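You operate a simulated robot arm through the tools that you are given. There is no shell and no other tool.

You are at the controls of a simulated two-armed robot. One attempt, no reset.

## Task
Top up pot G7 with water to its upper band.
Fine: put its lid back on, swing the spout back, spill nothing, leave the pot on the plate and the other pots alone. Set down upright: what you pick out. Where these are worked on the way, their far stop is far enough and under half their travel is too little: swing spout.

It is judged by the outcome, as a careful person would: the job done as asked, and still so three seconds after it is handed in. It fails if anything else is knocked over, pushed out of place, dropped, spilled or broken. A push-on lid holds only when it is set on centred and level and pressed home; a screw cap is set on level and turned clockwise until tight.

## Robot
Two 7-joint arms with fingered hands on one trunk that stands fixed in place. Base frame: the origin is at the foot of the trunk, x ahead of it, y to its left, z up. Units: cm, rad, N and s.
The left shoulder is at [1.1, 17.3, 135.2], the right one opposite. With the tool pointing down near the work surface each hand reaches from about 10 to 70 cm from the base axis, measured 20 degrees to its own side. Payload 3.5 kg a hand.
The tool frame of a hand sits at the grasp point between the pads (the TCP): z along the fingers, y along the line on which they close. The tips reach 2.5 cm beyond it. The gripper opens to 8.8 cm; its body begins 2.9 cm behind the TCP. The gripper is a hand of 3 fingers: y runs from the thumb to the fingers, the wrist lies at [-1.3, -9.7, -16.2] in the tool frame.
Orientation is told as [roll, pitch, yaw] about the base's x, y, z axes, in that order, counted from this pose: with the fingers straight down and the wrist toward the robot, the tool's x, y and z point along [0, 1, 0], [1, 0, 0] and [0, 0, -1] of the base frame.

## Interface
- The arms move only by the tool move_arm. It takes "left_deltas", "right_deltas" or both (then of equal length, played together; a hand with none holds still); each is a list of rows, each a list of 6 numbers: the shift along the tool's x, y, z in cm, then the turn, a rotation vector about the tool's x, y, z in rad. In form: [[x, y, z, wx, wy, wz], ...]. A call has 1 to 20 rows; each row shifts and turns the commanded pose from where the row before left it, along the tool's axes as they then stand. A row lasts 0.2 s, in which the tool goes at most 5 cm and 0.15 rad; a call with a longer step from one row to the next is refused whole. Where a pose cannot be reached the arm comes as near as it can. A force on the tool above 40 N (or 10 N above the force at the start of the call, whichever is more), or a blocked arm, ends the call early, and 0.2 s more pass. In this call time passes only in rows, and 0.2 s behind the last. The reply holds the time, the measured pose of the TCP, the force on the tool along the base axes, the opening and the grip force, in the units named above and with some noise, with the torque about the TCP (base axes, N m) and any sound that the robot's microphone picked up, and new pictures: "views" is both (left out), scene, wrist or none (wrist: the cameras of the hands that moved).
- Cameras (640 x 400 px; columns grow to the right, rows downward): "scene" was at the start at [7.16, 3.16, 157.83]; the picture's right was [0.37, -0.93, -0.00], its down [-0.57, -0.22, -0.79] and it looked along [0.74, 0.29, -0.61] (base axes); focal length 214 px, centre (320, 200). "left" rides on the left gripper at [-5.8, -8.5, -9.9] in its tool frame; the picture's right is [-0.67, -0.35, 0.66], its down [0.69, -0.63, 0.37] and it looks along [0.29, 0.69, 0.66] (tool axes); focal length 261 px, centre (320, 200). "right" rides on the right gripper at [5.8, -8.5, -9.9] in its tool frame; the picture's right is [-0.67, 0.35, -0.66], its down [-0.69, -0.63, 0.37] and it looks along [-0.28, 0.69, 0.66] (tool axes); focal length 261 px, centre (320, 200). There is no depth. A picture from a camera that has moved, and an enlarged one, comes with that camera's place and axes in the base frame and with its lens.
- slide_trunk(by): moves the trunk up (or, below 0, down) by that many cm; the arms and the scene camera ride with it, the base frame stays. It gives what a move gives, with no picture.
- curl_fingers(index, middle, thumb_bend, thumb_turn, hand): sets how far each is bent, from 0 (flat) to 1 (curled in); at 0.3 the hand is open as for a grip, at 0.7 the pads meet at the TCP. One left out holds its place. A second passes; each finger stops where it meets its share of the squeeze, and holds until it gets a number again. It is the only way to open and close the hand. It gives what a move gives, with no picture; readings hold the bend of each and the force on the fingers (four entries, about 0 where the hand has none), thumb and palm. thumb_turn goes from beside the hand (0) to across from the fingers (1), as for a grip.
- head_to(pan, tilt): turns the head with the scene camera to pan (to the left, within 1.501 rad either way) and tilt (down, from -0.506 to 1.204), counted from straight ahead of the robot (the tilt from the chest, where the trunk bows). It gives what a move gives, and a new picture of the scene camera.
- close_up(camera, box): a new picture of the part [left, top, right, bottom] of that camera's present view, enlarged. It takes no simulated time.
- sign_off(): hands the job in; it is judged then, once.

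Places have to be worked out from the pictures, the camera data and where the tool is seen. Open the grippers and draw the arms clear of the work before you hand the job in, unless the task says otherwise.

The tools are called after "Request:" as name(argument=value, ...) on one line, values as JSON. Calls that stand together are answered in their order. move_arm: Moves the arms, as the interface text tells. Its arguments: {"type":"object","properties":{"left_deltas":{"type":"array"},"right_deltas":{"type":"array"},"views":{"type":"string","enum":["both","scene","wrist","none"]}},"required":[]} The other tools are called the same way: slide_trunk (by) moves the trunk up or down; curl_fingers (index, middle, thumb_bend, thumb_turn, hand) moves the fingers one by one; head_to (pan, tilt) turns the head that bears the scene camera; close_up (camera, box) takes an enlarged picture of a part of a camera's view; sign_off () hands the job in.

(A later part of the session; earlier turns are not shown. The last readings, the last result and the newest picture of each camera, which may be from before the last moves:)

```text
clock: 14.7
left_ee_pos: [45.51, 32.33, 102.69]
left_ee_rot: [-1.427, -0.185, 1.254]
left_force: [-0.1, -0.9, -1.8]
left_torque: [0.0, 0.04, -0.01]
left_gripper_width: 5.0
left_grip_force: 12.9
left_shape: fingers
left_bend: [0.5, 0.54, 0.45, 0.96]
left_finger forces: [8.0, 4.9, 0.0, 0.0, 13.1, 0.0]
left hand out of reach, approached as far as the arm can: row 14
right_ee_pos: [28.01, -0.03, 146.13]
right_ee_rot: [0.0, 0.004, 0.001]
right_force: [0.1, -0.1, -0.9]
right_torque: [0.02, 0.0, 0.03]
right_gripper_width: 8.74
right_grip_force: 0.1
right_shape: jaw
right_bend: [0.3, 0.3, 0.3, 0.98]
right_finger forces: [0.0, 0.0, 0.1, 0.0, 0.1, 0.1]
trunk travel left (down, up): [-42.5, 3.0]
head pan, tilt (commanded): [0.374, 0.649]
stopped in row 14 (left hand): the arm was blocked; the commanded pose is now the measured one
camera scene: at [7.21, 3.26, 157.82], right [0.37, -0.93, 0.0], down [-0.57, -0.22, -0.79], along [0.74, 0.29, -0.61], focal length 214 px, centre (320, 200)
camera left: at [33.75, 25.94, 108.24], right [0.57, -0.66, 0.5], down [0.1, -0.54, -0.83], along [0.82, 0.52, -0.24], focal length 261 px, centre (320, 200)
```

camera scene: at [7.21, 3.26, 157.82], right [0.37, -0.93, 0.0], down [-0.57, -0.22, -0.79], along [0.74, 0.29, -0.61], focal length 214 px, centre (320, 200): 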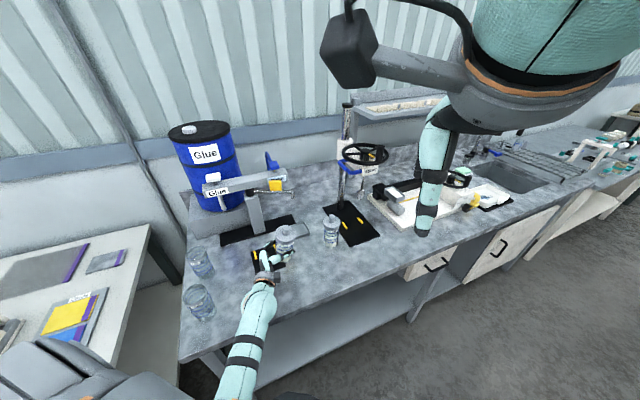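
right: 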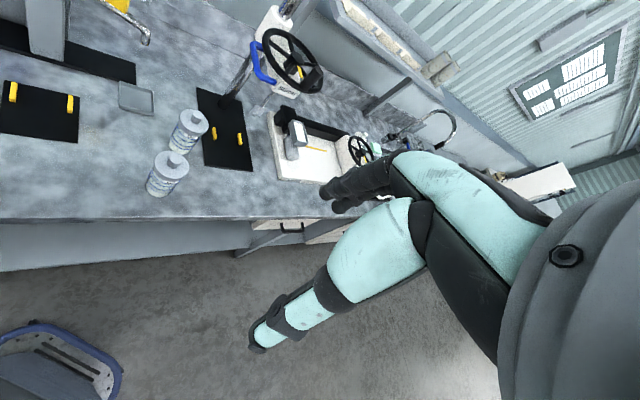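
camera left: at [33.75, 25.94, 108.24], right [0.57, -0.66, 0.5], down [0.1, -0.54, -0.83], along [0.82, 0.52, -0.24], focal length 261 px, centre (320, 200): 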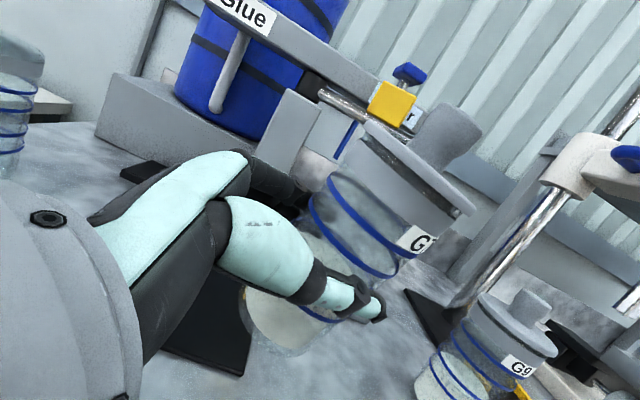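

The wrist met a joint limit at yaw ≈ 1.3 and the hand tipped about 10°; the lid is on, so nothing spilled. I level the hand again at yaw 1.2 and shift a little further left where the arm has more room.

Request:
move_arm(left_deltas=[[0, 0, 0, 0.0367, -0.039, -0.0892], [0, 0, 0, 0.0367, -0.039, -0.0892], [-0.09, 2.19, -0.86, 0, 0, 0], [-0.09, 2.19, -0.86, 0, 0, 0]], views="both")

```text
clock: 15.7
left_ee_pos: [45.26, 36.85, 103.02]
left_ee_rot: [-1.5, 0.005, 1.202]
left_force: [-0.8, -0.1, -1.0]
left_torque: [0.01, 0.03, -0.01]
left_gripper_width: 5.01
left_grip_force: 13.1
left_shape: fingers
left_bend: [0.5, 0.54, 0.45, 0.96]
left_finger forces: [8.1, 5.0, 0.0, 0.0, 13.0, 0.1]
right_ee_pos: [27.89, -0.15, 146.08]
right_ee_rot: [0.001, 0.002, 0.0]
right_force: [0.7, 0.2, 0.0]
right_torque: [0.01, 0.01, 0.02]
right_gripper_width: 8.77
right_grip_force: 0.1
right_shape: jaw
right_bend: [0.3, 0.3, 0.3, 0.98]
right_finger forces: [0.0, 0.1, 0.1, 0.0, 0.0, 0.0]
trunk travel left (down, up): [-42.5, 3.0]
head pan, tilt (commanded): [0.374, 0.649]
camera scene: at [7.17, 3.28, 157.82], right [0.37, -0.93, 0.0], down [-0.57, -0.22, -0.79], along [0.74, 0.29, -0.61], focal length 214 px, centre (320, 200)
camera left: at [33.17, 32.4, 109.59], right [0.53, -0.57, 0.62], down [0.07, -0.7, -0.71], along [0.85, 0.42, -0.33], focal length 261 px, centre (320, 200)
```

scene: 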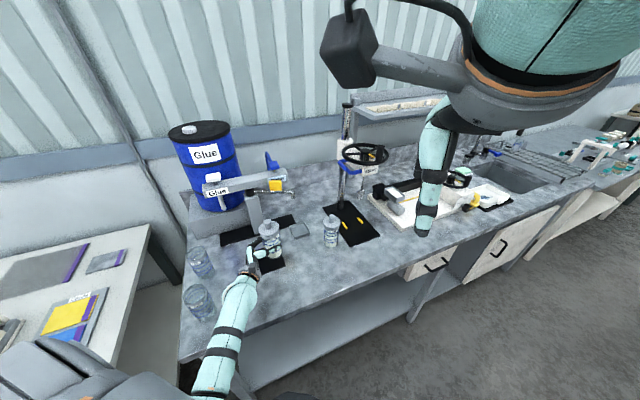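
left: 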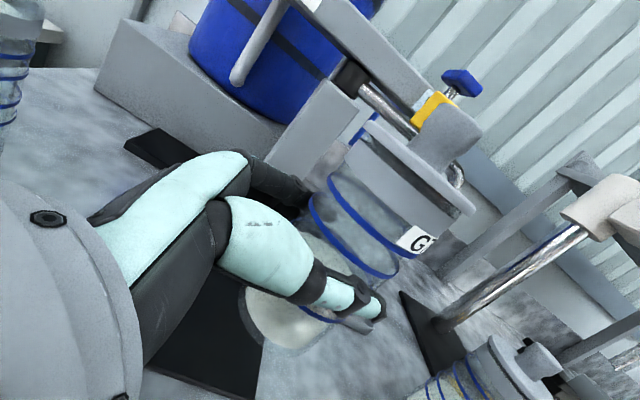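

The hand is level again (roll −1.5, pitch 0, yaw 1.2). I zoom on the pot to check where its axis lies relative to the TCP before setting it down.

Request:
close_up(camera="scene", box=[225, 200, 315, 285])

Request:
close_up(camera="scene", box=[160, 220, 320, 400])

```text
4.71 times, centred on (270, 242) of scene
camera zoom: at [7.17, 3.28, 157.82], right [0.37, -0.93, 0.0], down [-0.57, -0.22, -0.79], along [0.74, 0.29, -0.61], focal length 1009 px, centre (555, 0)
```

zoom: 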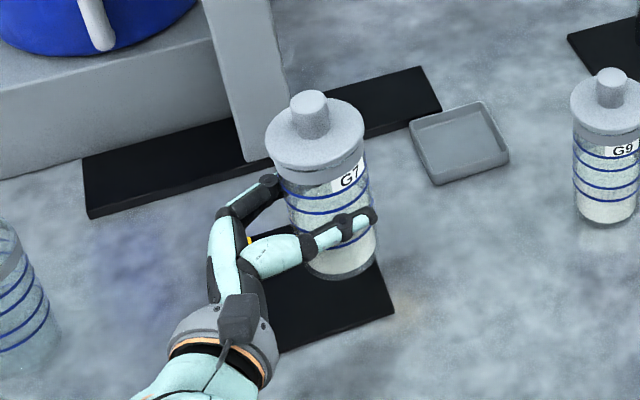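

```text
2.22 times, centred on (240, 310) of scene
camera zoom: at [7.17, 3.28, 157.82], right [0.37, -0.93, 0.0], down [-0.57, -0.22, -0.79], along [0.74, 0.29, -0.61], focal length 477 px, centre (498, -44)
```

zoom: 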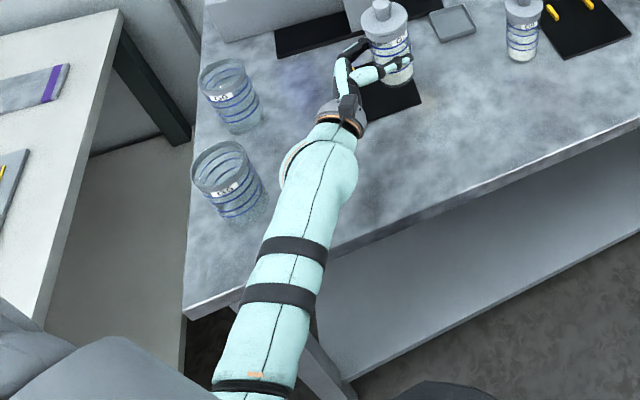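

The forearm has about 4–5 cm of clearance to G5. I move toward the seat in small steps while adding a little yaw so the forearm stays clear, and check after each.

Request:
move_arm(left_deltas=[[-0.005, 1.63, 0.062, 0, 0, 0], [-0.005, 1.63, 0.062, 0, 0, 0], [0, 0, 0, -0.09975, 0, -0.00707]], views="none")

Request:
close_up(camera="scene", box=[160, 220, 320, 400])

```text
clock: 16.5
left_ee_pos: [46.79, 39.78, 102.91]
left_ee_rot: [-1.501, 0.001, 1.303]
left_force: [0.2, 0.2, -1.6]
left_torque: [0.02, 0.0, 0.04]
left_gripper_width: 5.03
left_grip_force: 12.9
left_shape: fingers
left_bend: [0.5, 0.54, 0.45, 0.96]
left_finger forces: [8.0, 4.9, 0.1, 0.0, 12.9, 0.0]
right_ee_pos: [27.9, -0.41, 146.19]
right_ee_rot: [0.001, 0.001, -0.001]
right_force: [-0.6, 0.0, -0.1]
right_torque: [0.0, -0.01, -0.03]
right_gripper_width: 8.78
right_grip_force: 0.0
right_shape: jaw
right_bend: [0.3, 0.3, 0.3, 0.98]
right_finger forces: [0.0, 0.0, 0.1, 0.1, 0.0, 0.0]
trunk travel left (down, up): [-42.5, 3.0]
head pan, tilt (commanded): [0.374, 0.649]
```

```text
2.22 times, centred on (240, 310) of scene
camera zoom: at [7.22, 2.95, 157.83], right [0.37, -0.93, 0.0], down [-0.57, -0.22, -0.79], along [0.74, 0.29, -0.61], focal length 477 px, centre (498, -44)
```

zoom: 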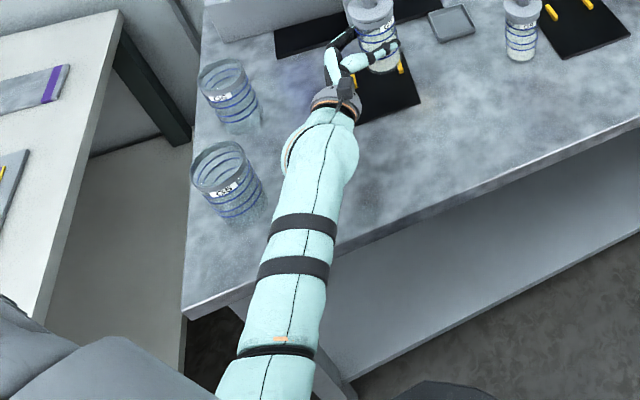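

That worked at yaw 1.3 with the forearm still clear of G5. I go the rest of the way above the seat between the rails with another 0.1 of yaw.

Request:
move_arm(left_deltas=[[-0.005, 1.56, 0.07, 0, 0, 0], [-0.005, 1.56, 0.07, 0, 0, 0], [0, 0, 0, -0.09975, 0, -0.00707]], views="wrist")

Request:
close_up(camera="scene", box=[160, 220, 320, 400])

Request:
close_up(camera="scene", box=[230, 200, 310, 280])

Request:
close_up(camera="right", box=[0, 0, 160, 160])

```text
clock: 17.3
left_ee_pos: [47.72, 42.88, 103.08]
left_ee_rot: [-1.499, 0.004, 1.403]
left_force: [-0.5, 0.3, -0.9]
left_torque: [0.04, 0.05, 0.04]
left_gripper_width: 5.03
left_grip_force: 12.3
left_shape: fingers
left_bend: [0.5, 0.54, 0.45, 0.96]
left_finger forces: [8.0, 4.9, 0.0, 0.0, 12.8, 0.0]
right_ee_pos: [28.05, -0.47, 146.15]
right_ee_rot: [0.002, 0.002, 0.0]
right_force: [-0.5, -0.5, 0.0]
right_torque: [0.04, 0.0, 0.02]
right_gripper_width: 8.77
right_grip_force: 0.0
right_shape: jaw
right_bend: [0.3, 0.3, 0.3, 0.98]
right_finger forces: [0.0, 0.0, 0.1, 0.1, 0.0, 0.1]
trunk travel left (down, up): [-42.5, 3.0]
head pan, tilt (commanded): [0.374, 0.649]
camera left: at [36.79, 36.07, 109.6], right [0.63, -0.46, 0.62], down [0.21, -0.67, -0.71], along [0.75, 0.58, -0.33], focal length 261 px, centre (320, 200)
```

left: 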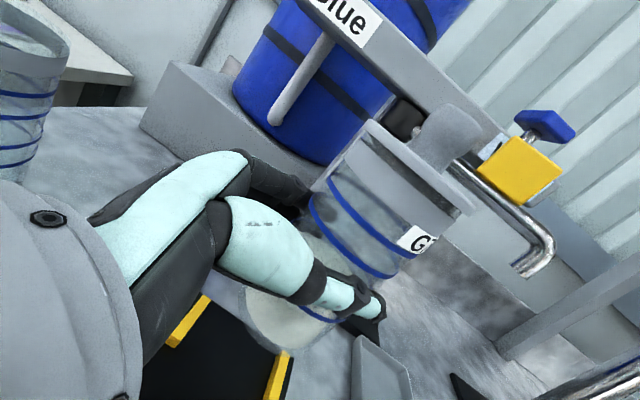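

```text
2.22 times, centred on (240, 310) of scene
camera zoom: at [7.24, 2.91, 157.83], right [0.37, -0.93, 0.0], down [-0.57, -0.22, -0.79], along [0.74, 0.29, -0.61], focal length 477 px, centre (498, -44)
```

zoom: 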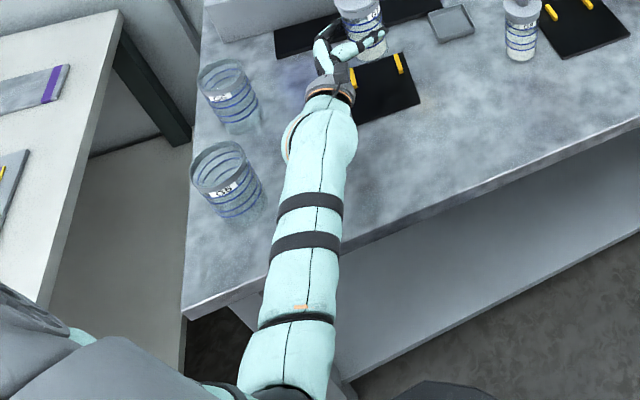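

```text
5.00 times, centred on (270, 240) of scene
camera zoom: at [7.24, 2.91, 157.83], right [0.37, -0.93, 0.0], down [-0.57, -0.22, -0.79], along [0.74, 0.29, -0.61], focal length 1072 px, centre (570, 0)
```

zoom: 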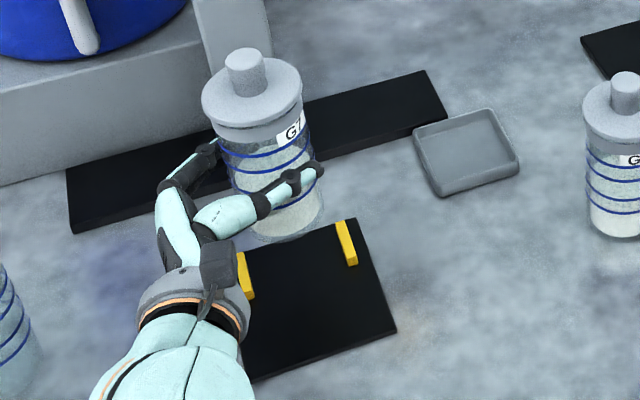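

```text
2.50 times, centred on (80, 80) of right
camera zoom: at [19.62, 5.37, 156.22], right [0.35, -0.67, 0.65], down [-0.63, -0.69, -0.37], along [0.69, -0.28, -0.66], focal length 652 px, centre (920, 500)
```

zoom: 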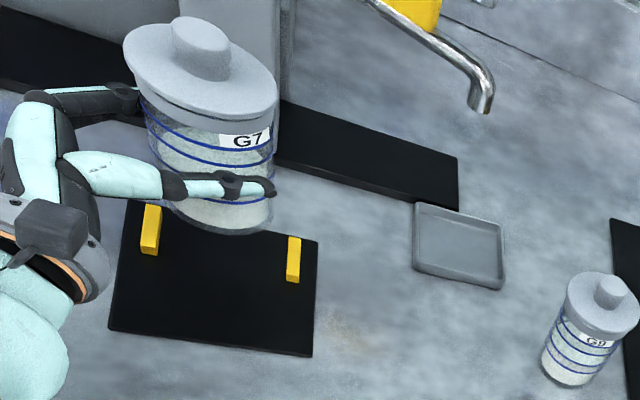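

The pot hangs above the plate about 7 cm up, within half a centimetre of the middle between the rails. I shift it 0.35 cm toward the right rail and lower by 4.5 cm, then check against the rails.

Request:
move_arm(left_deltas=[[0, -0.345, 0.058, 0, 0, 0], [1.496, 0, 0.106, 0, 0, 0], [1.496, 0, 0.106, 0, 0, 0], [1.496, 0, 0.106, 0, 0, 0]], views="none")

Request:
close_up(camera="scene", box=[235, 215, 305, 280])

Request:
close_up(camera="right", box=[0, 20, 120, 140])

Request:
close_up(camera="scene", box=[160, 220, 320, 400])

```text
clock: 18.3
left_ee_pos: [47.71, 42.6, 98.7]
left_ee_rot: [-1.5, 0.003, 1.4]
left_force: [-0.2, 0.6, -1.0]
left_torque: [0.0, 0.04, 0.01]
left_gripper_width: 5.03
left_grip_force: 12.8
left_shape: fingers
left_bend: [0.5, 0.54, 0.45, 0.96]
left_finger forces: [8.0, 4.9, 0.1, 0.0, 12.7, 0.0]
right_ee_pos: [28.02, -0.14, 146.23]
right_ee_rot: [0.0, 0.0, -0.001]
right_force: [0.0, 0.4, 0.6]
right_torque: [0.01, 0.02, -0.01]
right_gripper_width: 8.75
right_grip_force: 0.0
right_shape: jaw
right_bend: [0.3, 0.3, 0.3, 0.98]
right_finger forces: [0.0, 0.0, 0.0, 0.1, 0.0, 0.1]
trunk travel left (down, up): [-42.5, 3.0]
head pan, tilt (commanded): [0.374, 0.649]
```

```text
6.15 times, centred on (270, 248) of scene
camera zoom: at [7.18, 3.25, 157.82], right [0.37, -0.93, 0.0], down [-0.57, -0.22, -0.79], along [0.74, 0.29, -0.61], focal length 1320 px, centre (628, -92)
```

zoom: 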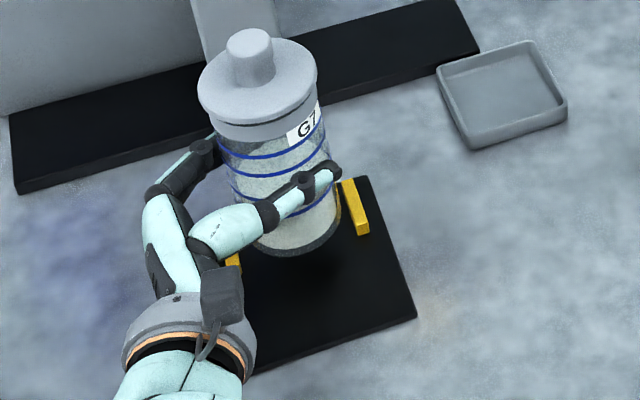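

```text
3.33 times, centred on (60, 80) of right
camera zoom: at [19.57, 5.7, 156.21], right [0.35, -0.67, 0.65], down [-0.63, -0.69, -0.36], along [0.69, -0.28, -0.66], focal length 869 px, centre (1187, 600)
```

zoom: 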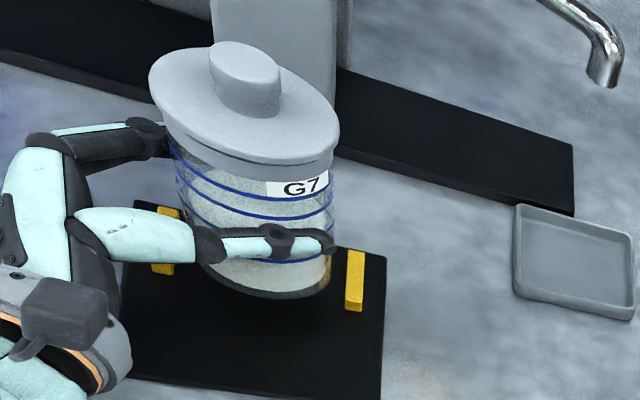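

```text
2.22 times, centred on (240, 310) of scene
camera zoom: at [7.18, 3.25, 157.82], right [0.37, -0.93, 0.0], down [-0.57, -0.22, -0.79], along [0.74, 0.29, -0.61], focal length 477 px, centre (498, -44)
```

zoom: 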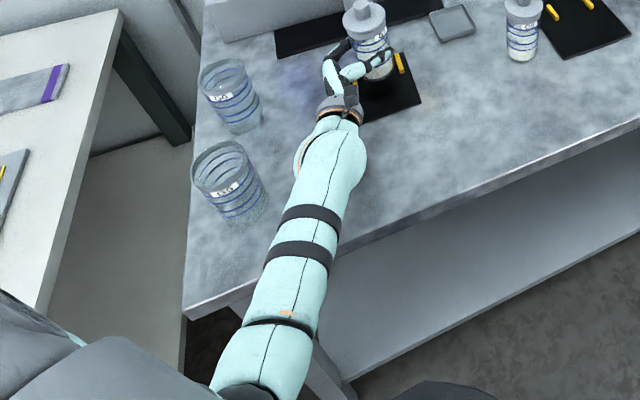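

The pot sits centrally between the rails and the forearm is clear of G5. I lower 1.5 cm, then feel for the plate in small steps.

Request:
move_arm(left_deltas=[[0.75, 0, 0.053, 0, 0, 0], [0.75, 0, 0.053, 0, 0, 0], [0.3, 0, 0.021, 0, 0, 0]], views="none")

Request:
close_up(camera="right", box=[20, 50, 120, 140])

```text
clock: 19.1
left_ee_pos: [47.58, 42.65, 96.69]
left_ee_rot: [-1.499, 0.003, 1.402]
left_force: [-0.3, -0.2, -1.6]
left_torque: [0.04, 0.04, 0.02]
left_gripper_width: 5.01
left_grip_force: 13.0
left_shape: fingers
left_bend: [0.5, 0.54, 0.45, 0.96]
left_finger forces: [7.9, 4.9, 0.0, 0.0, 12.7, 0.0]
right_ee_pos: [28.0, -0.1, 146.26]
right_ee_rot: [-0.002, 0.001, 0.002]
right_force: [-0.6, 1.0, 0.2]
right_torque: [0.01, 0.02, -0.01]
right_gripper_width: 8.76
right_grip_force: 0.1
right_shape: jaw
right_bend: [0.3, 0.3, 0.3, 0.98]
right_finger forces: [0.0, 0.1, 0.1, 0.0, 0.1, 0.2]
trunk travel left (down, up): [-42.5, 3.0]
head pan, tilt (commanded): [0.374, 0.649]
```

```text
4.44 times, centred on (70, 95) of right
camera zoom: at [19.57, 5.61, 156.22], right [0.35, -0.67, 0.65], down [-0.63, -0.69, -0.37], along [0.69, -0.28, -0.66], focal length 1158 px, centre (1431, 667)
```

zoom: 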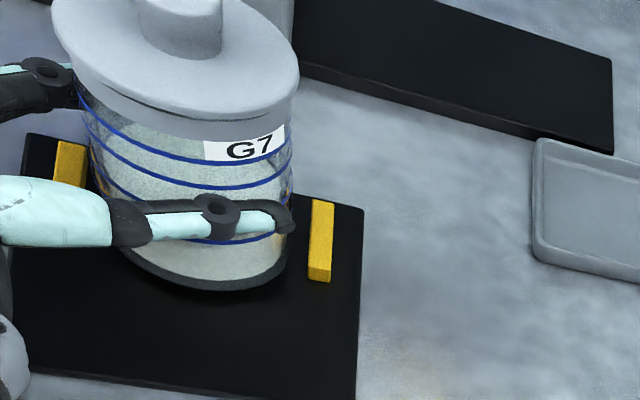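

No contact yet (z force still about −1.6 N). I go down in 0.2 cm steps.

Request:
move_arm(left_deltas=[[0.2, 0, 0.014, 0, 0, 0], [0.2, 0, 0.014, 0, 0, 0]], views="none")

Request:
move_arm(left_deltas=[[0.15, 0, 0.01, 0, 0, 0]], views="none")

Request:
close_up(camera="right", box=[20, 50, 120, 140])

```text
clock: 19.7
left_ee_pos: [47.62, 42.62, 96.28]
left_ee_rot: [-1.498, 0.003, 1.402]
left_force: [0.1, -0.1, -1.0]
left_torque: [-0.03, 0.01, 0.02]
left_gripper_width: 5.03
left_grip_force: 12.8
left_shape: fingers
left_bend: [0.5, 0.54, 0.45, 0.96]
left_finger forces: [7.8, 4.9, 0.1, 0.0, 12.7, 0.0]
right_ee_pos: [27.92, -0.21, 146.14]
right_ee_rot: [0.0, 0.004, 0.002]
right_force: [-1.0, -0.5, 0.4]
right_torque: [0.03, -0.02, 0.0]
right_gripper_width: 8.74
right_grip_force: 0.1
right_shape: jaw
right_bend: [0.3, 0.3, 0.3, 0.98]
right_finger forces: [0.0, 0.0, 0.0, 0.0, 0.0, 0.1]
trunk travel left (down, up): [-42.5, 3.0]
head pan, tilt (commanded): [0.374, 0.649]
```

```text
clock: 20.1
left_ee_pos: [47.82, 42.57, 96.12]
left_ee_rot: [-1.5, 0.003, 1.4]
left_force: [0.5, 0.1, 2.0]
left_torque: [0.02, -0.06, 0.02]
left_gripper_width: 5.03
left_grip_force: 13.3
left_shape: fingers
left_bend: [0.5, 0.54, 0.45, 0.96]
left_finger forces: [7.7, 5.1, 0.1, 0.1, 13.0, 0.0]
right_ee_pos: [27.95, -0.26, 146.21]
right_ee_rot: [0.001, 0.003, -0.001]
right_force: [0.3, -0.4, 0.2]
right_torque: [-0.01, 0.0, 0.01]
right_gripper_width: 8.77
right_grip_force: 0.1
right_shape: jaw
right_bend: [0.3, 0.3, 0.3, 0.98]
right_finger forces: [0.1, 0.0, 0.1, 0.0, 0.0, 0.0]
trunk travel left (down, up): [-42.5, 3.0]
head pan, tilt (commanded): [0.374, 0.649]
```

```text
4.44 times, centred on (70, 95) of right
camera zoom: at [19.5, 5.57, 156.23], right [0.35, -0.67, 0.65], down [-0.63, -0.69, -0.37], along [0.69, -0.28, -0.66], focal length 1158 px, centre (1431, 667)
```

zoom: 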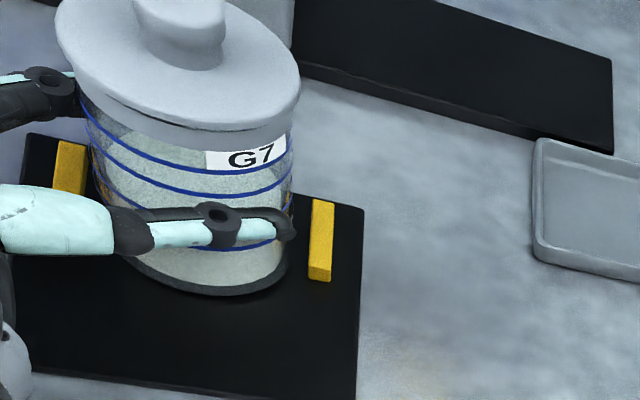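

The plate takes the pot now (z force +2 N). While the left hand keeps steadying the pot, I test whether the right hand can reach over it to take the lid: yaw it 0.9 rad and move to a high point short of the pot.

Request:
move_arm(right_deltas=[[0, 0, 0, 0, 0, -0.15], [0, 0, 0, 0, 0, -0.15], [0, 0, 0, 0, 0, -0.15], [0, 0, 0, 0, 0, -0.15], [0, 0, 0, 0, 0, -0.15], [0, 0, 0, 0, 0, -0.15], [0.78, 3.24, 2.4, 0, 0, 0], [0.78, 3.24, 2.4, 0, 0, 0], [0.78, 3.24, 2.4, 0, 0, 0], [0.78, 3.24, 2.4, 0, 0, 0], [0.78, 3.24, 2.4, 0, 0, 0], [0.78, 3.24, 2.4, 0, 0, 0], [0.78, 3.24, 2.4, 0, 0, 0], [0.78, 3.24, 2.4, 0, 0, 0], [0.78, 3.24, 2.4, 0, 0, 0], [0.78, 3.24, 2.4, 0, 0, 0]], views="both")

```text
clock: 23.5
left_ee_pos: [47.7, 42.61, 96.08]
left_ee_rot: [-1.501, 0.003, 1.4]
left_force: [0.5, -0.9, 2.9]
left_torque: [0.06, -0.09, 0.0]
left_gripper_width: 4.98
left_grip_force: 12.3
left_shape: fingers
left_bend: [0.5, 0.54, 0.45, 0.96]
left_finger forces: [7.6, 4.8, 0.1, 0.0, 13.1, 0.1]
right_ee_pos: [42.58, 29.83, 122.37]
right_ee_rot: [0.007, -0.006, 0.888]
right_force: [-0.6, -0.7, 0.6]
right_torque: [-0.01, 0.03, 0.02]
right_gripper_width: 8.77
right_grip_force: 0.1
right_shape: jaw
right_bend: [0.3, 0.3, 0.3, 0.98]
right_finger forces: [0.0, 0.1, 0.1, 0.0, 0.0, 0.1]
trunk travel left (down, up): [-42.5, 3.0]
head pan, tilt (commanded): [0.374, 0.649]
camera scene: at [7.09, 3.31, 157.83], right [0.37, -0.93, 0.0], down [-0.56, -0.22, -0.79], along [0.74, 0.29, -0.61], focal length 214 px, centre (320, 200)
camera right: at [32.8, 26.89, 132.41], right [0.74, -0.16, 0.65], down [0.13, -0.92, -0.37], along [0.66, 0.36, -0.66], focal length 261 px, centre (320, 200)
```

scene: 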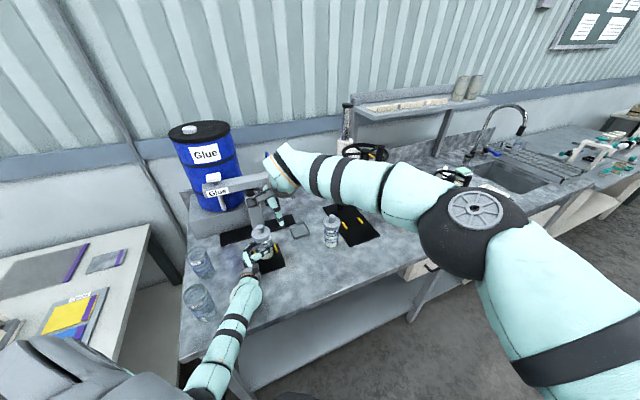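
right: 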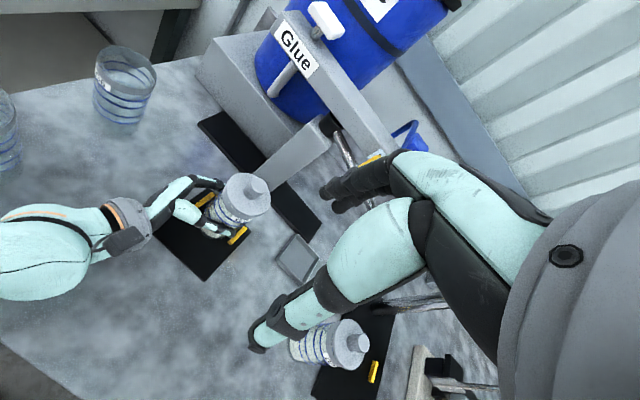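

The right hand reached (42.6, 29.8, 122) without trouble. I now test the last stretch to directly above the lid, still 12 cm higher than the knob.

Request:
move_arm(right_deltas=[[0.69, 3.35, 0.6, 0, 0, 0], [0.69, 3.35, 0.6, 0, 0, 0], [0.69, 3.35, 0.6, 0, 0, 0], [0.69, 3.35, 0.6, 0, 0, 0]], views="both")

```text
clock: 24.7
left_ee_pos: [47.76, 42.59, 96.15]
left_ee_rot: [-1.501, 0.002, 1.4]
left_force: [0.7, 0.1, 3.4]
left_torque: [0.03, -0.06, 0.0]
left_gripper_width: 4.99
left_grip_force: 13.5
left_shape: fingers
left_bend: [0.5, 0.54, 0.45, 0.96]
left_finger forces: [7.7, 5.3, 0.0, 0.0, 13.1, 0.0]
right_ee_pos: [46.15, 28.55, 123.31]
right_ee_rot: [0.013, -0.023, 0.831]
right_force: [0.0, 0.5, -0.7]
right_torque: [0.01, 0.02, 0.0]
right_gripper_width: 8.77
right_grip_force: 0.1
right_shape: jaw
right_bend: [0.3, 0.3, 0.3, 0.98]
right_finger forces: [0.0, 0.1, 0.0, 0.1, 0.0, 0.1]
right hand out of reach, approached as far as the arm can: row 1, 2, 3, 4
trunk travel left (down, up): [-42.5, 3.0]
head pan, tilt (commanded): [0.374, 0.649]
stopped in row 4 (right hand): the arm was blocked; the commanded pose is now the measured one
camera scene: at [7.13, 3.14, 157.83], right [0.37, -0.93, 0.0], down [-0.57, -0.22, -0.79], along [0.74, 0.29, -0.61], focal length 214 px, centre (320, 200)
camera right: at [36.2, 25.98, 133.27], right [0.73, -0.21, 0.65], down [0.08, -0.92, -0.39], along [0.68, 0.34, -0.65], focal length 261 px, centre (320, 200)
```

scene: 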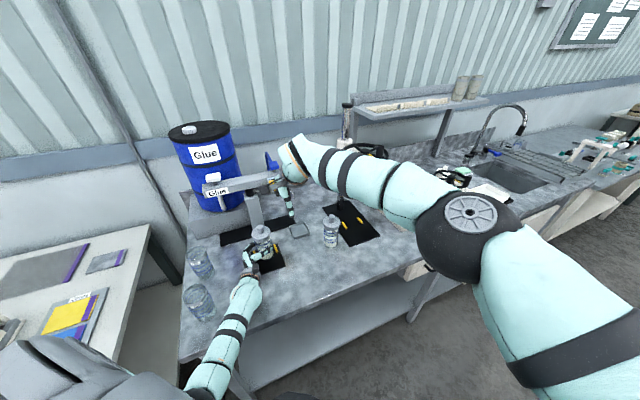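
right: 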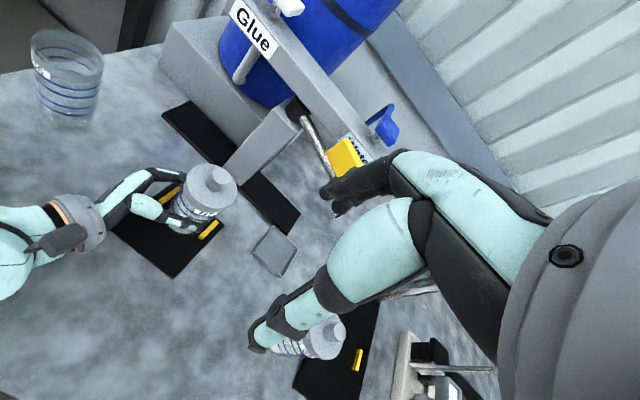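

Out of reach at that height, perhaps because the wrist would have to bend too far. I lower the right hand 10 cm, where the forearm slopes down more, and try a small step toward the pot again.

Request:
move_arm(right_deltas=[[0, 0, 3.3, -0.01, 0.01, 0], [0, 0, 3.3, 0, 0.01, 0], [0, 0, 3.3, 0, 0, 0], [1.2, 2.0, 0, 0, 0, 0], [1.2, 2.0, 0, 0, 0, 0], [1.2, 2.0, 0, 0, 0, 0]], views="scene")

```text
clock: 26.3
left_ee_pos: [47.72, 42.59, 96.12]
left_ee_rot: [-1.501, 0.001, 1.402]
left_force: [-0.3, 0.6, 2.3]
left_torque: [0.09, -0.04, 0.01]
left_gripper_width: 4.99
left_grip_force: 13.2
left_shape: fingers
left_bend: [0.5, 0.54, 0.45, 0.96]
left_finger forces: [7.8, 5.4, 0.0, 0.0, 12.9, 0.0]
right_ee_pos: [51.44, 25.8, 114.99]
right_ee_rot: [0.024, -0.059, 0.749]
right_force: [-0.1, 0.0, -0.1]
right_torque: [0.01, 0.04, 0.0]
right_gripper_width: 8.77
right_grip_force: 0.1
right_shape: jaw
right_bend: [0.3, 0.3, 0.3, 0.98]
right_finger forces: [0.1, 0.0, 0.1, 0.1, 0.1, 0.1]
right hand out of reach, approached as far as the arm can: row 4, 5, 6
trunk travel left (down, up): [-42.5, 3.0]
head pan, tilt (commanded): [0.374, 0.649]
stopped in row 6 (right hand): the arm was blocked; the commanded pose is now the measured one
camera scene: at [7.17, 3.11, 157.83], right [0.37, -0.93, 0.0], down [-0.57, -0.22, -0.79], along [0.74, 0.29, -0.61], focal length 214 px, centre (320, 200)
```

scene: 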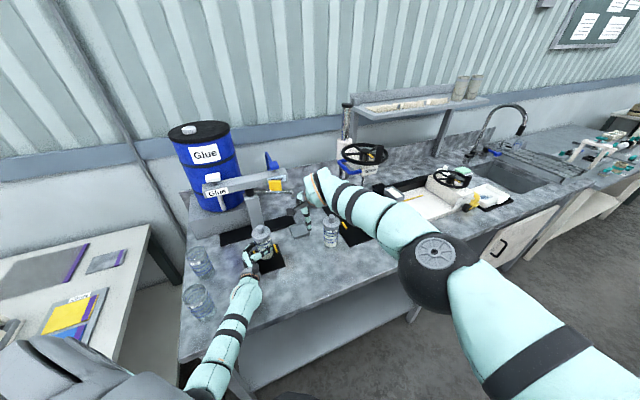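

The right shoulder cannot swing that far left, so the left hand will handle the lid alone: the pot stands on the plate anyway. I draw the right arm back out of the way first, leaving its camera looking toward the plate.

Request:
move_arm(right_deltas=[[0.37, -3.86, -0.6, 0, 0, 0], [0.37, -3.86, -0.6, 0, 0, 0], [0.37, -3.86, -0.6, 0, 0, 0], [0.37, -3.86, -0.6, 0, 0, 0], [0.37, -3.86, -0.6, 0, 0, 0]], views="wrist")

Request:
curl_fingers(hand="left", index=0.4, middle=0.4, thumb_bend=0.4)

```text
clock: 27.5
left_ee_pos: [47.54, 42.62, 96.22]
left_ee_rot: [-1.498, 0.002, 1.401]
left_force: [0.9, 0.4, 1.2]
left_torque: [0.07, -0.08, -0.02]
left_gripper_width: 5.01
left_grip_force: 12.9
left_shape: fingers
left_bend: [0.5, 0.54, 0.45, 0.96]
left_finger forces: [7.9, 5.8, 0.2, 0.0, 13.1, 0.1]
right_ee_pos: [35.67, 14.37, 117.08]
right_ee_rot: [0.025, -0.06, 0.756]
right_force: [-0.3, 0.1, 0.2]
right_torque: [0.02, -0.02, -0.02]
right_gripper_width: 8.8
right_grip_force: 0.0
right_shape: jaw
right_bend: [0.3, 0.3, 0.3, 0.98]
right_finger forces: [0.1, 0.0, 0.1, 0.0, 0.1, 0.0]
trunk travel left (down, up): [-42.5, 3.0]
head pan, tilt (commanded): [0.374, 0.649]
camera right: at [25.35, 12.15, 126.81], right [0.7, -0.29, 0.66], down [0.02, -0.91, -0.42], along [0.72, 0.31, -0.62], focal length 261 px, centre (320, 200)
```

right: 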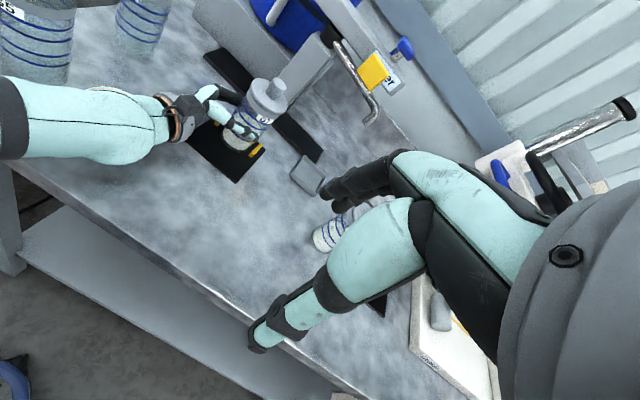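

```text
clock: 28.5
left_ee_pos: [47.73, 42.57, 96.15]
left_ee_rot: [-1.499, 0.004, 1.402]
left_force: [-0.4, -0.2, -0.4]
left_torque: [0.01, -0.01, 0.0]
left_gripper_width: 6.39
left_grip_force: 0.1
left_shape: fingers
left_bend: [0.4, 0.4, 0.4, 0.97]
left_finger forces: [0.0, 0.0, 0.0, 0.0, 0.2, 0.1]
right_ee_pos: [35.85, 14.37, 117.17]
right_ee_rot: [0.021, -0.059, 0.756]
right_force: [0.2, 0.1, -0.1]
right_torque: [-0.01, 0.03, 0.02]
right_gripper_width: 8.78
right_grip_force: 0.1
right_shape: jaw
right_bend: [0.3, 0.3, 0.3, 0.98]
right_finger forces: [0.1, 0.0, 0.0, 0.1, 0.1, 0.0]
trunk travel left (down, up): [-42.5, 3.0]
head pan, tilt (commanded): [0.374, 0.649]
```

The pot is released with no force on the hand. I open wider and check the clearances around the pot and lid before withdrawing upward.

Request:
curl_fingers(hand="left", index=0.25, middle=0.25, thumb_bend=0.25)

Request:
close_up(camera="right", box=[170, 60, 310, 190])

Request:
close_up(camera="scene", box=[230, 215, 310, 285])

```text
clock: 29.5
left_ee_pos: [47.76, 42.69, 96.3]
left_ee_rot: [-1.499, 0.002, 1.401]
left_force: [-0.7, 0.2, 0.5]
left_torque: [0.01, 0.01, 0.03]
left_gripper_width: 9.4
left_grip_force: 0.1
left_shape: fingers
left_bend: [0.25, 0.25, 0.25, 0.97]
left_finger forces: [0.0, 0.0, 0.0, 0.1, 0.0, 0.0]
right_ee_pos: [35.88, 14.34, 117.1]
right_ee_rot: [0.023, -0.06, 0.756]
right_force: [-0.4, 1.0, -0.2]
right_torque: [-0.02, 0.0, -0.02]
right_gripper_width: 8.77
right_grip_force: 0.0
right_shape: jaw
right_bend: [0.3, 0.3, 0.3, 0.98]
right_finger forces: [0.0, 0.0, 0.0, 0.0, 0.1, 0.1]
trunk travel left (down, up): [-42.5, 3.0]
head pan, tilt (commanded): [0.374, 0.649]
```

```text
3.08 times, centred on (240, 125) of right
camera zoom: at [25.46, 12.27, 126.76], right [0.7, -0.29, 0.66], down [0.02, -0.91, -0.42], along [0.72, 0.31, -0.63], focal length 802 px, centre (566, 431)
```

zoom: 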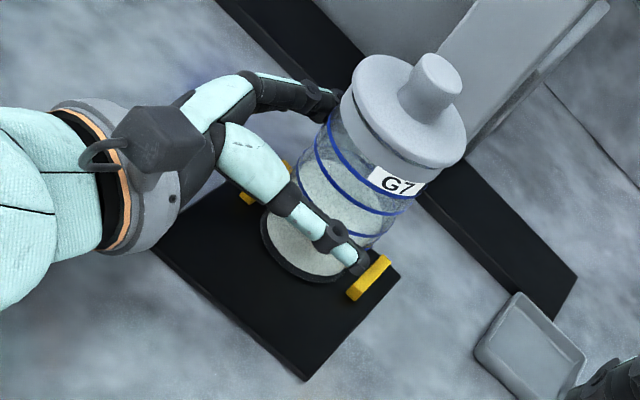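

```text
5.71 times, centred on (270, 250) of scene
camera zoom: at [7.16, 3.16, 157.83], right [0.37, -0.93, 0.0], down [-0.57, -0.22, -0.79], along [0.74, 0.29, -0.61], focal length 1226 px, centre (606, -86)
```

zoom: 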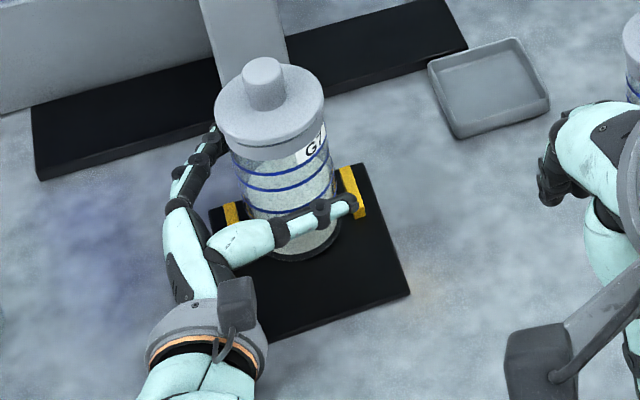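

The pot stands upright between the rails with free space around it. I back the left hand off 3 cm along its fingers, then raise it 15 cm.

Request:
move_arm(left_deltas=[[0, -0.15, -1.5, 0, 0, 0], [0, -0.15, -1.5, 0, 0, 0], [-2.99, 0, -0.21, 0, 0, 0], [-2.99, 0, -0.21, 0, 0, 0], [-2.99, 0, -0.21, 0, 0, 0], [-2.99, 0, -0.21, 0, 0, 0], [-2.99, 0, -0.21, 0, 0, 0]], views="both")

```text
clock: 31.1
left_ee_pos: [44.1, 44.54, 111.86]
left_ee_rot: [-1.481, -0.046, 1.411]
left_force: [0.7, 0.2, 0.8]
left_torque: [0.01, 0.03, 0.0]
left_gripper_width: 9.4
left_grip_force: 0.2
left_shape: fingers
left_bend: [0.25, 0.25, 0.25, 0.97]
left_finger forces: [0.1, 0.0, 0.0, 0.0, 0.0, 0.0]
right_ee_pos: [35.84, 14.55, 117.11]
right_ee_rot: [0.024, -0.059, 0.755]
right_force: [1.0, -0.3, -0.3]
right_torque: [0.0, -0.01, 0.01]
right_gripper_width: 8.78
right_grip_force: 0.0
right_shape: jaw
right_bend: [0.3, 0.3, 0.3, 0.98]
right_finger forces: [0.0, 0.0, 0.1, 0.0, 0.0, 0.0]
trunk travel left (down, up): [-42.5, 3.0]
head pan, tilt (commanded): [0.374, 0.649]
camera scene: at [7.17, 3.19, 157.83], right [0.37, -0.93, 0.0], down [-0.57, -0.22, -0.79], along [0.74, 0.29, -0.61], focal length 214 px, centre (320, 200)
camera left: at [33.31, 37.28, 118.17], right [0.64, -0.49, 0.59], down [0.2, -0.64, -0.74], along [0.74, 0.6, -0.31], focal length 261 px, centre (320, 200)
```

scene: 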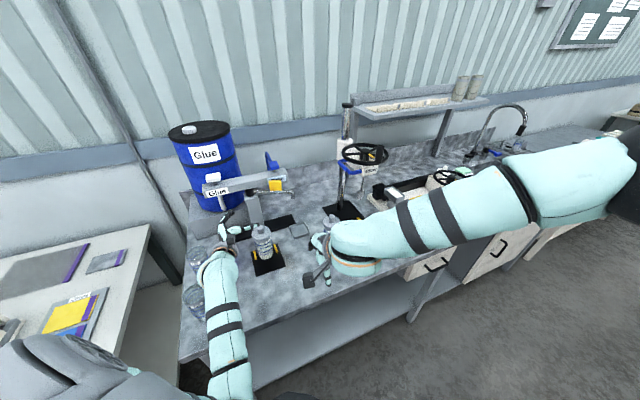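
left: 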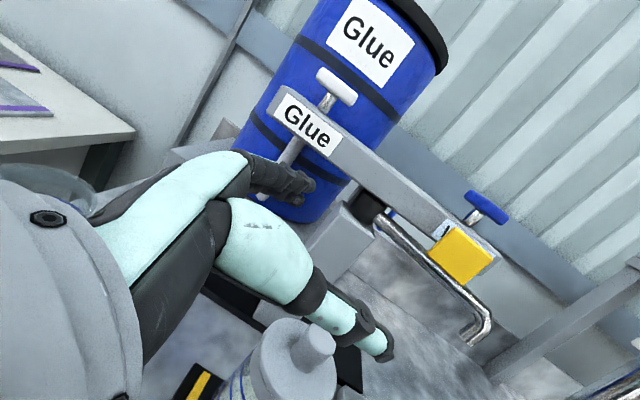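

The hand is clear of the pot, which stands undisturbed. I raise it further, reduce the yaw, and roll the fingers back to straight down for gripping the lid knob.

Request:
move_arm(left_deltas=[[-3.27, -1.8, -0.95, 0, 0, 0], [-3.27, -1.8, -0.95, 0, 0, 0], [-3.27, -1.8, -0.95, 0, 0, 0], [0, 0, 0, 0.15, 0, 0], [0, 0, 0, 0.15, 0, 0], [0, 0, 0, 0.15, 0, 0], [0, 0, 0, 0.15, 0, 0], [0, 0, 0, 0.15, 0, 0], [0, 0, 0, 0.15, 0, 0], [0, 0, 0, 0, 0.148, 0], [0, 0, 0, 0, 0.148, 0], [0, 0, 0, 0, 0.148, 0], [0, 0, 0, 0, 0.148, 0], [0, 0, 0, 0, 0.148, 0], [0, 0, 0, 0, 0.148, 0], [0, 0, 0, 0, 0.148, 0], [0, 0, 0, 0, 0.148, 0], [0, 0, 0, 0, 0.148, 0], [0, 0, 0, 0, 0.148, 0]], views="both")

```text
clock: 31.6
left_ee_pos: [42.82, 43.98, 119.53]
left_ee_rot: [-1.48, -0.16, 1.424]
left_force: [-0.7, -0.1, -0.2]
left_torque: [-0.02, -0.01, 0.02]
left_gripper_width: 9.41
left_grip_force: 0.1
left_shape: fingers
left_bend: [0.25, 0.25, 0.25, 0.97]
left_finger forces: [0.0, 0.0, 0.0, 0.1, 0.1, 0.0]
right_ee_pos: [35.85, 14.42, 117.2]
right_ee_rot: [0.023, -0.059, 0.757]
right_force: [-1.0, -0.1, -0.3]
right_torque: [-0.02, 0.03, -0.01]
right_gripper_width: 8.76
right_grip_force: 0.2
right_shape: jaw
right_bend: [0.3, 0.3, 0.3, 0.98]
right_finger forces: [0.1, 0.0, 0.0, 0.1, 0.1, 0.0]
trunk travel left (down, up): [-42.5, 3.0]
head pan, tilt (commanded): [0.374, 0.649]
stopped in row 2 (left hand): the arm was blocked; the commanded pose is now the measured one
camera scene: at [7.12, 3.1, 157.83], right [0.37, -0.93, 0.0], down [-0.57, -0.22, -0.79], along [0.74, 0.29, -0.61], focal length 214 px, centre (320, 200)
camera left: at [31.92, 35.86, 124.82], right [0.64, -0.54, 0.54], down [0.23, -0.55, -0.81], along [0.73, 0.64, -0.23], focal length 261 px, centre (320, 200)
```

scene: 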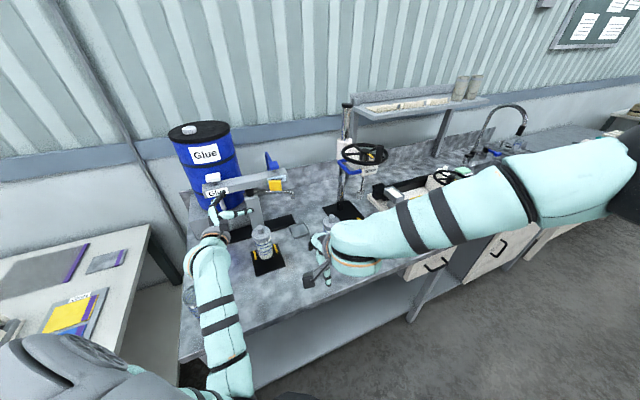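
left: 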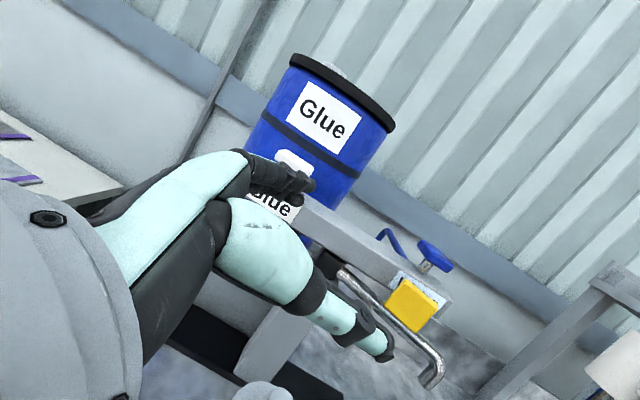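

The wrist limit stopped the rise at this strong yaw, with nothing touched (forces are nil). I unwind the yaw first, then roll the fingers down.

Request:
move_arm(left_deltas=[[0, 0, -0.5, 0.12, 0, 0.05], [0, 0, -0.5, 0.12, 0, 0.05], [0, 0, -0.5, 0.12, 0, 0.03], [0, 0, 0, 0.14, 0, 0], [0, 0, 0, 0.14, 0, 0], [0, 0, 0, 0.14, 0, 0]], views="scene")

```text
clock: 33.0
left_ee_pos: [41.42, 44.14, 119.57]
left_ee_rot: [-1.319, -0.149, 0.622]
left_force: [0.4, -0.6, 0.3]
left_torque: [-0.01, -0.03, -0.01]
left_gripper_width: 9.42
left_grip_force: 0.1
left_shape: fingers
left_bend: [0.25, 0.25, 0.25, 0.97]
left_finger forces: [0.0, 0.0, 0.0, 0.1, 0.0, 0.0]
right_ee_pos: [35.75, 14.45, 117.01]
right_ee_rot: [0.023, -0.059, 0.754]
right_force: [0.4, -1.1, 0.9]
right_torque: [-0.01, 0.02, 0.01]
right_gripper_width: 8.77
right_grip_force: 0.1
right_shape: jaw
right_bend: [0.3, 0.3, 0.3, 0.98]
right_finger forces: [0.0, 0.0, 0.0, 0.1, 0.0, 0.0]
trunk travel left (down, up): [-42.5, 3.0]
head pan, tilt (commanded): [0.374, 0.649]
camera scene: at [7.21, 3.2, 157.82], right [0.37, -0.93, 0.0], down [-0.57, -0.22, -0.79], along [0.74, 0.29, -0.61], focal length 214 px, centre (320, 200)
```

scene: 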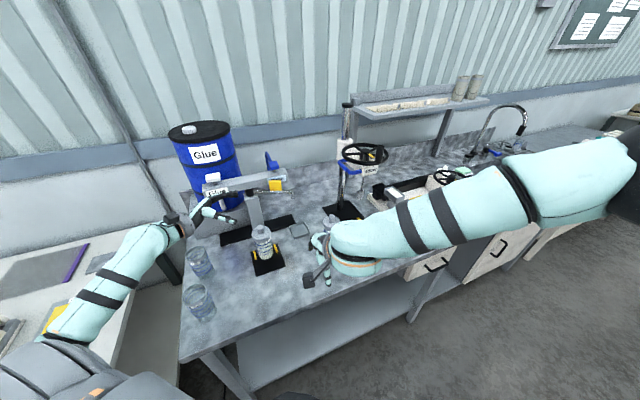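

Now the yaw is 0.62 and the hand is free. I roll the fingers down about the tool's y axis.

Request:
move_arm(left_deltas=[[0, 0, 0, 0, 0.145, 0], [0, 0, 0, 0, 0.145, 0], [0, 0, 0, 0, 0.145, 0], [0, 0, 0, 0, 0.145, 0], [0, 0, 0, 0, 0.145, 0], [0, 0, 0, 0, 0.145, 0], [0, 0, 0, 0, 0.145, 0], [0, 0, 0, 0, 0.145, 0], [0, 0, 0, 0, 0.145, 0]], views="scene")

```text
clock: 35.0
left_ee_pos: [41.48, 44.1, 119.74]
left_ee_rot: [-0.013, -0.149, 0.625]
left_force: [-0.6, 0.3, -0.5]
left_torque: [0.02, 0.0, 0.0]
left_gripper_width: 9.38
left_grip_force: 0.1
left_shape: fingers
left_bend: [0.25, 0.25, 0.25, 0.97]
left_finger forces: [0.1, 0.0, 0.0, 0.1, 0.0, 0.0]
right_ee_pos: [35.78, 14.27, 117.03]
right_ee_rot: [0.024, -0.058, 0.755]
right_force: [0.6, 0.5, -0.3]
right_torque: [0.0, 0.01, 0.01]
right_gripper_width: 8.79
right_grip_force: 0.0
right_shape: jaw
right_bend: [0.3, 0.3, 0.3, 0.98]
right_finger forces: [0.1, 0.0, 0.0, 0.1, 0.1, 0.0]
trunk travel left (down, up): [-42.5, 3.0]
head pan, tilt (commanded): [0.374, 0.649]
camera scene: at [7.28, 3.12, 157.82], right [0.37, -0.93, 0.0], down [-0.57, -0.22, -0.79], along [0.74, 0.29, -0.61], focal length 214 px, centre (320, 200)
```

scene: 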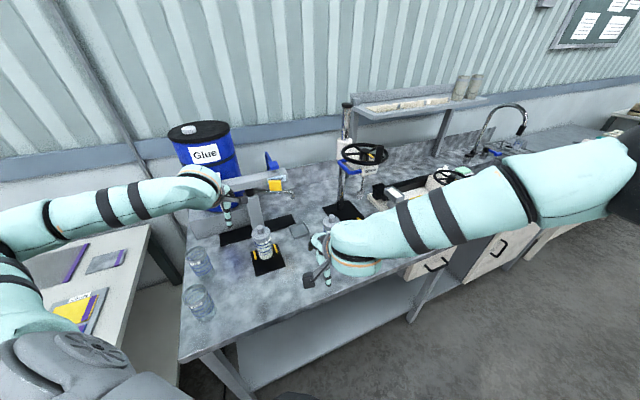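

The fingers point down; a pitch of −0.15 remains. I correct it and zoom on the lid from the scene and right cameras to fix the knob position.

Request:
move_arm(left_deltas=[[0, 0, 0, 0.075, 0.007, 0.06], [0, 0, 0, 0.075, 0.006, 0.06]], views="wrist")

Request:
close_up(camera="scene", box=[245, 215, 285, 275])

Request:
close_up(camera="right", box=[210, 60, 310, 160])

```text
clock: 35.6
left_ee_pos: [41.42, 44.27, 119.69]
left_ee_rot: [0.008, 0.003, 0.501]
left_force: [-0.5, -0.5, 0.2]
left_torque: [0.03, -0.01, 0.0]
left_gripper_width: 9.41
left_grip_force: 0.0
left_shape: fingers
left_bend: [0.25, 0.25, 0.25, 0.97]
left_finger forces: [0.0, 0.0, 0.0, 0.0, 0.0, 0.0]
right_ee_pos: [35.85, 14.27, 117.22]
right_ee_rot: [0.025, -0.058, 0.756]
right_force: [0.6, -0.5, 0.3]
right_torque: [0.04, 0.01, 0.01]
right_gripper_width: 8.75
right_grip_force: 0.1
right_shape: jaw
right_bend: [0.3, 0.3, 0.3, 0.98]
right_finger forces: [0.0, 0.0, 0.1, 0.0, 0.1, 0.1]
trunk travel left (down, up): [-42.5, 3.0]
head pan, tilt (commanded): [0.374, 0.649]
camera left: at [36.62, 34.92, 129.51], right [0.01, -0.75, -0.66], down [-0.88, 0.3, -0.36], along [0.47, 0.59, -0.66], focal length 261 px, centre (320, 200)
```

left: 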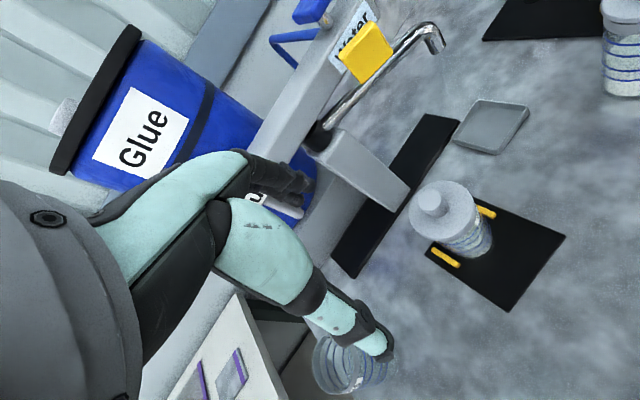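

```text
6.67 times, centred on (265, 245) of scene
camera zoom: at [7.23, 3.15, 157.82], right [0.37, -0.93, 0.0], down [-0.57, -0.22, -0.79], along [0.74, 0.29, -0.61], focal length 1430 px, centre (687, -100)
```

zoom: 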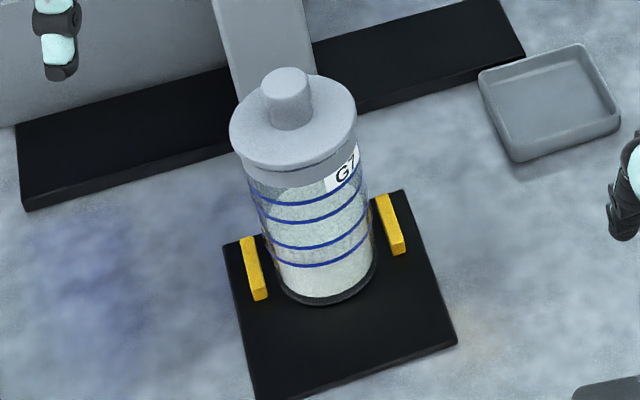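

```text
4.00 times, centred on (260, 110) of right
camera zoom: at [25.51, 12.26, 126.75], right [0.7, -0.29, 0.66], down [0.02, -0.91, -0.42], along [0.72, 0.31, -0.63], focal length 1043 px, centre (560, 560)
```

zoom: 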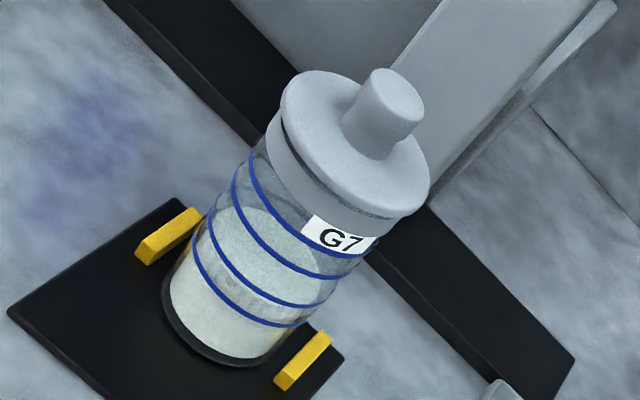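

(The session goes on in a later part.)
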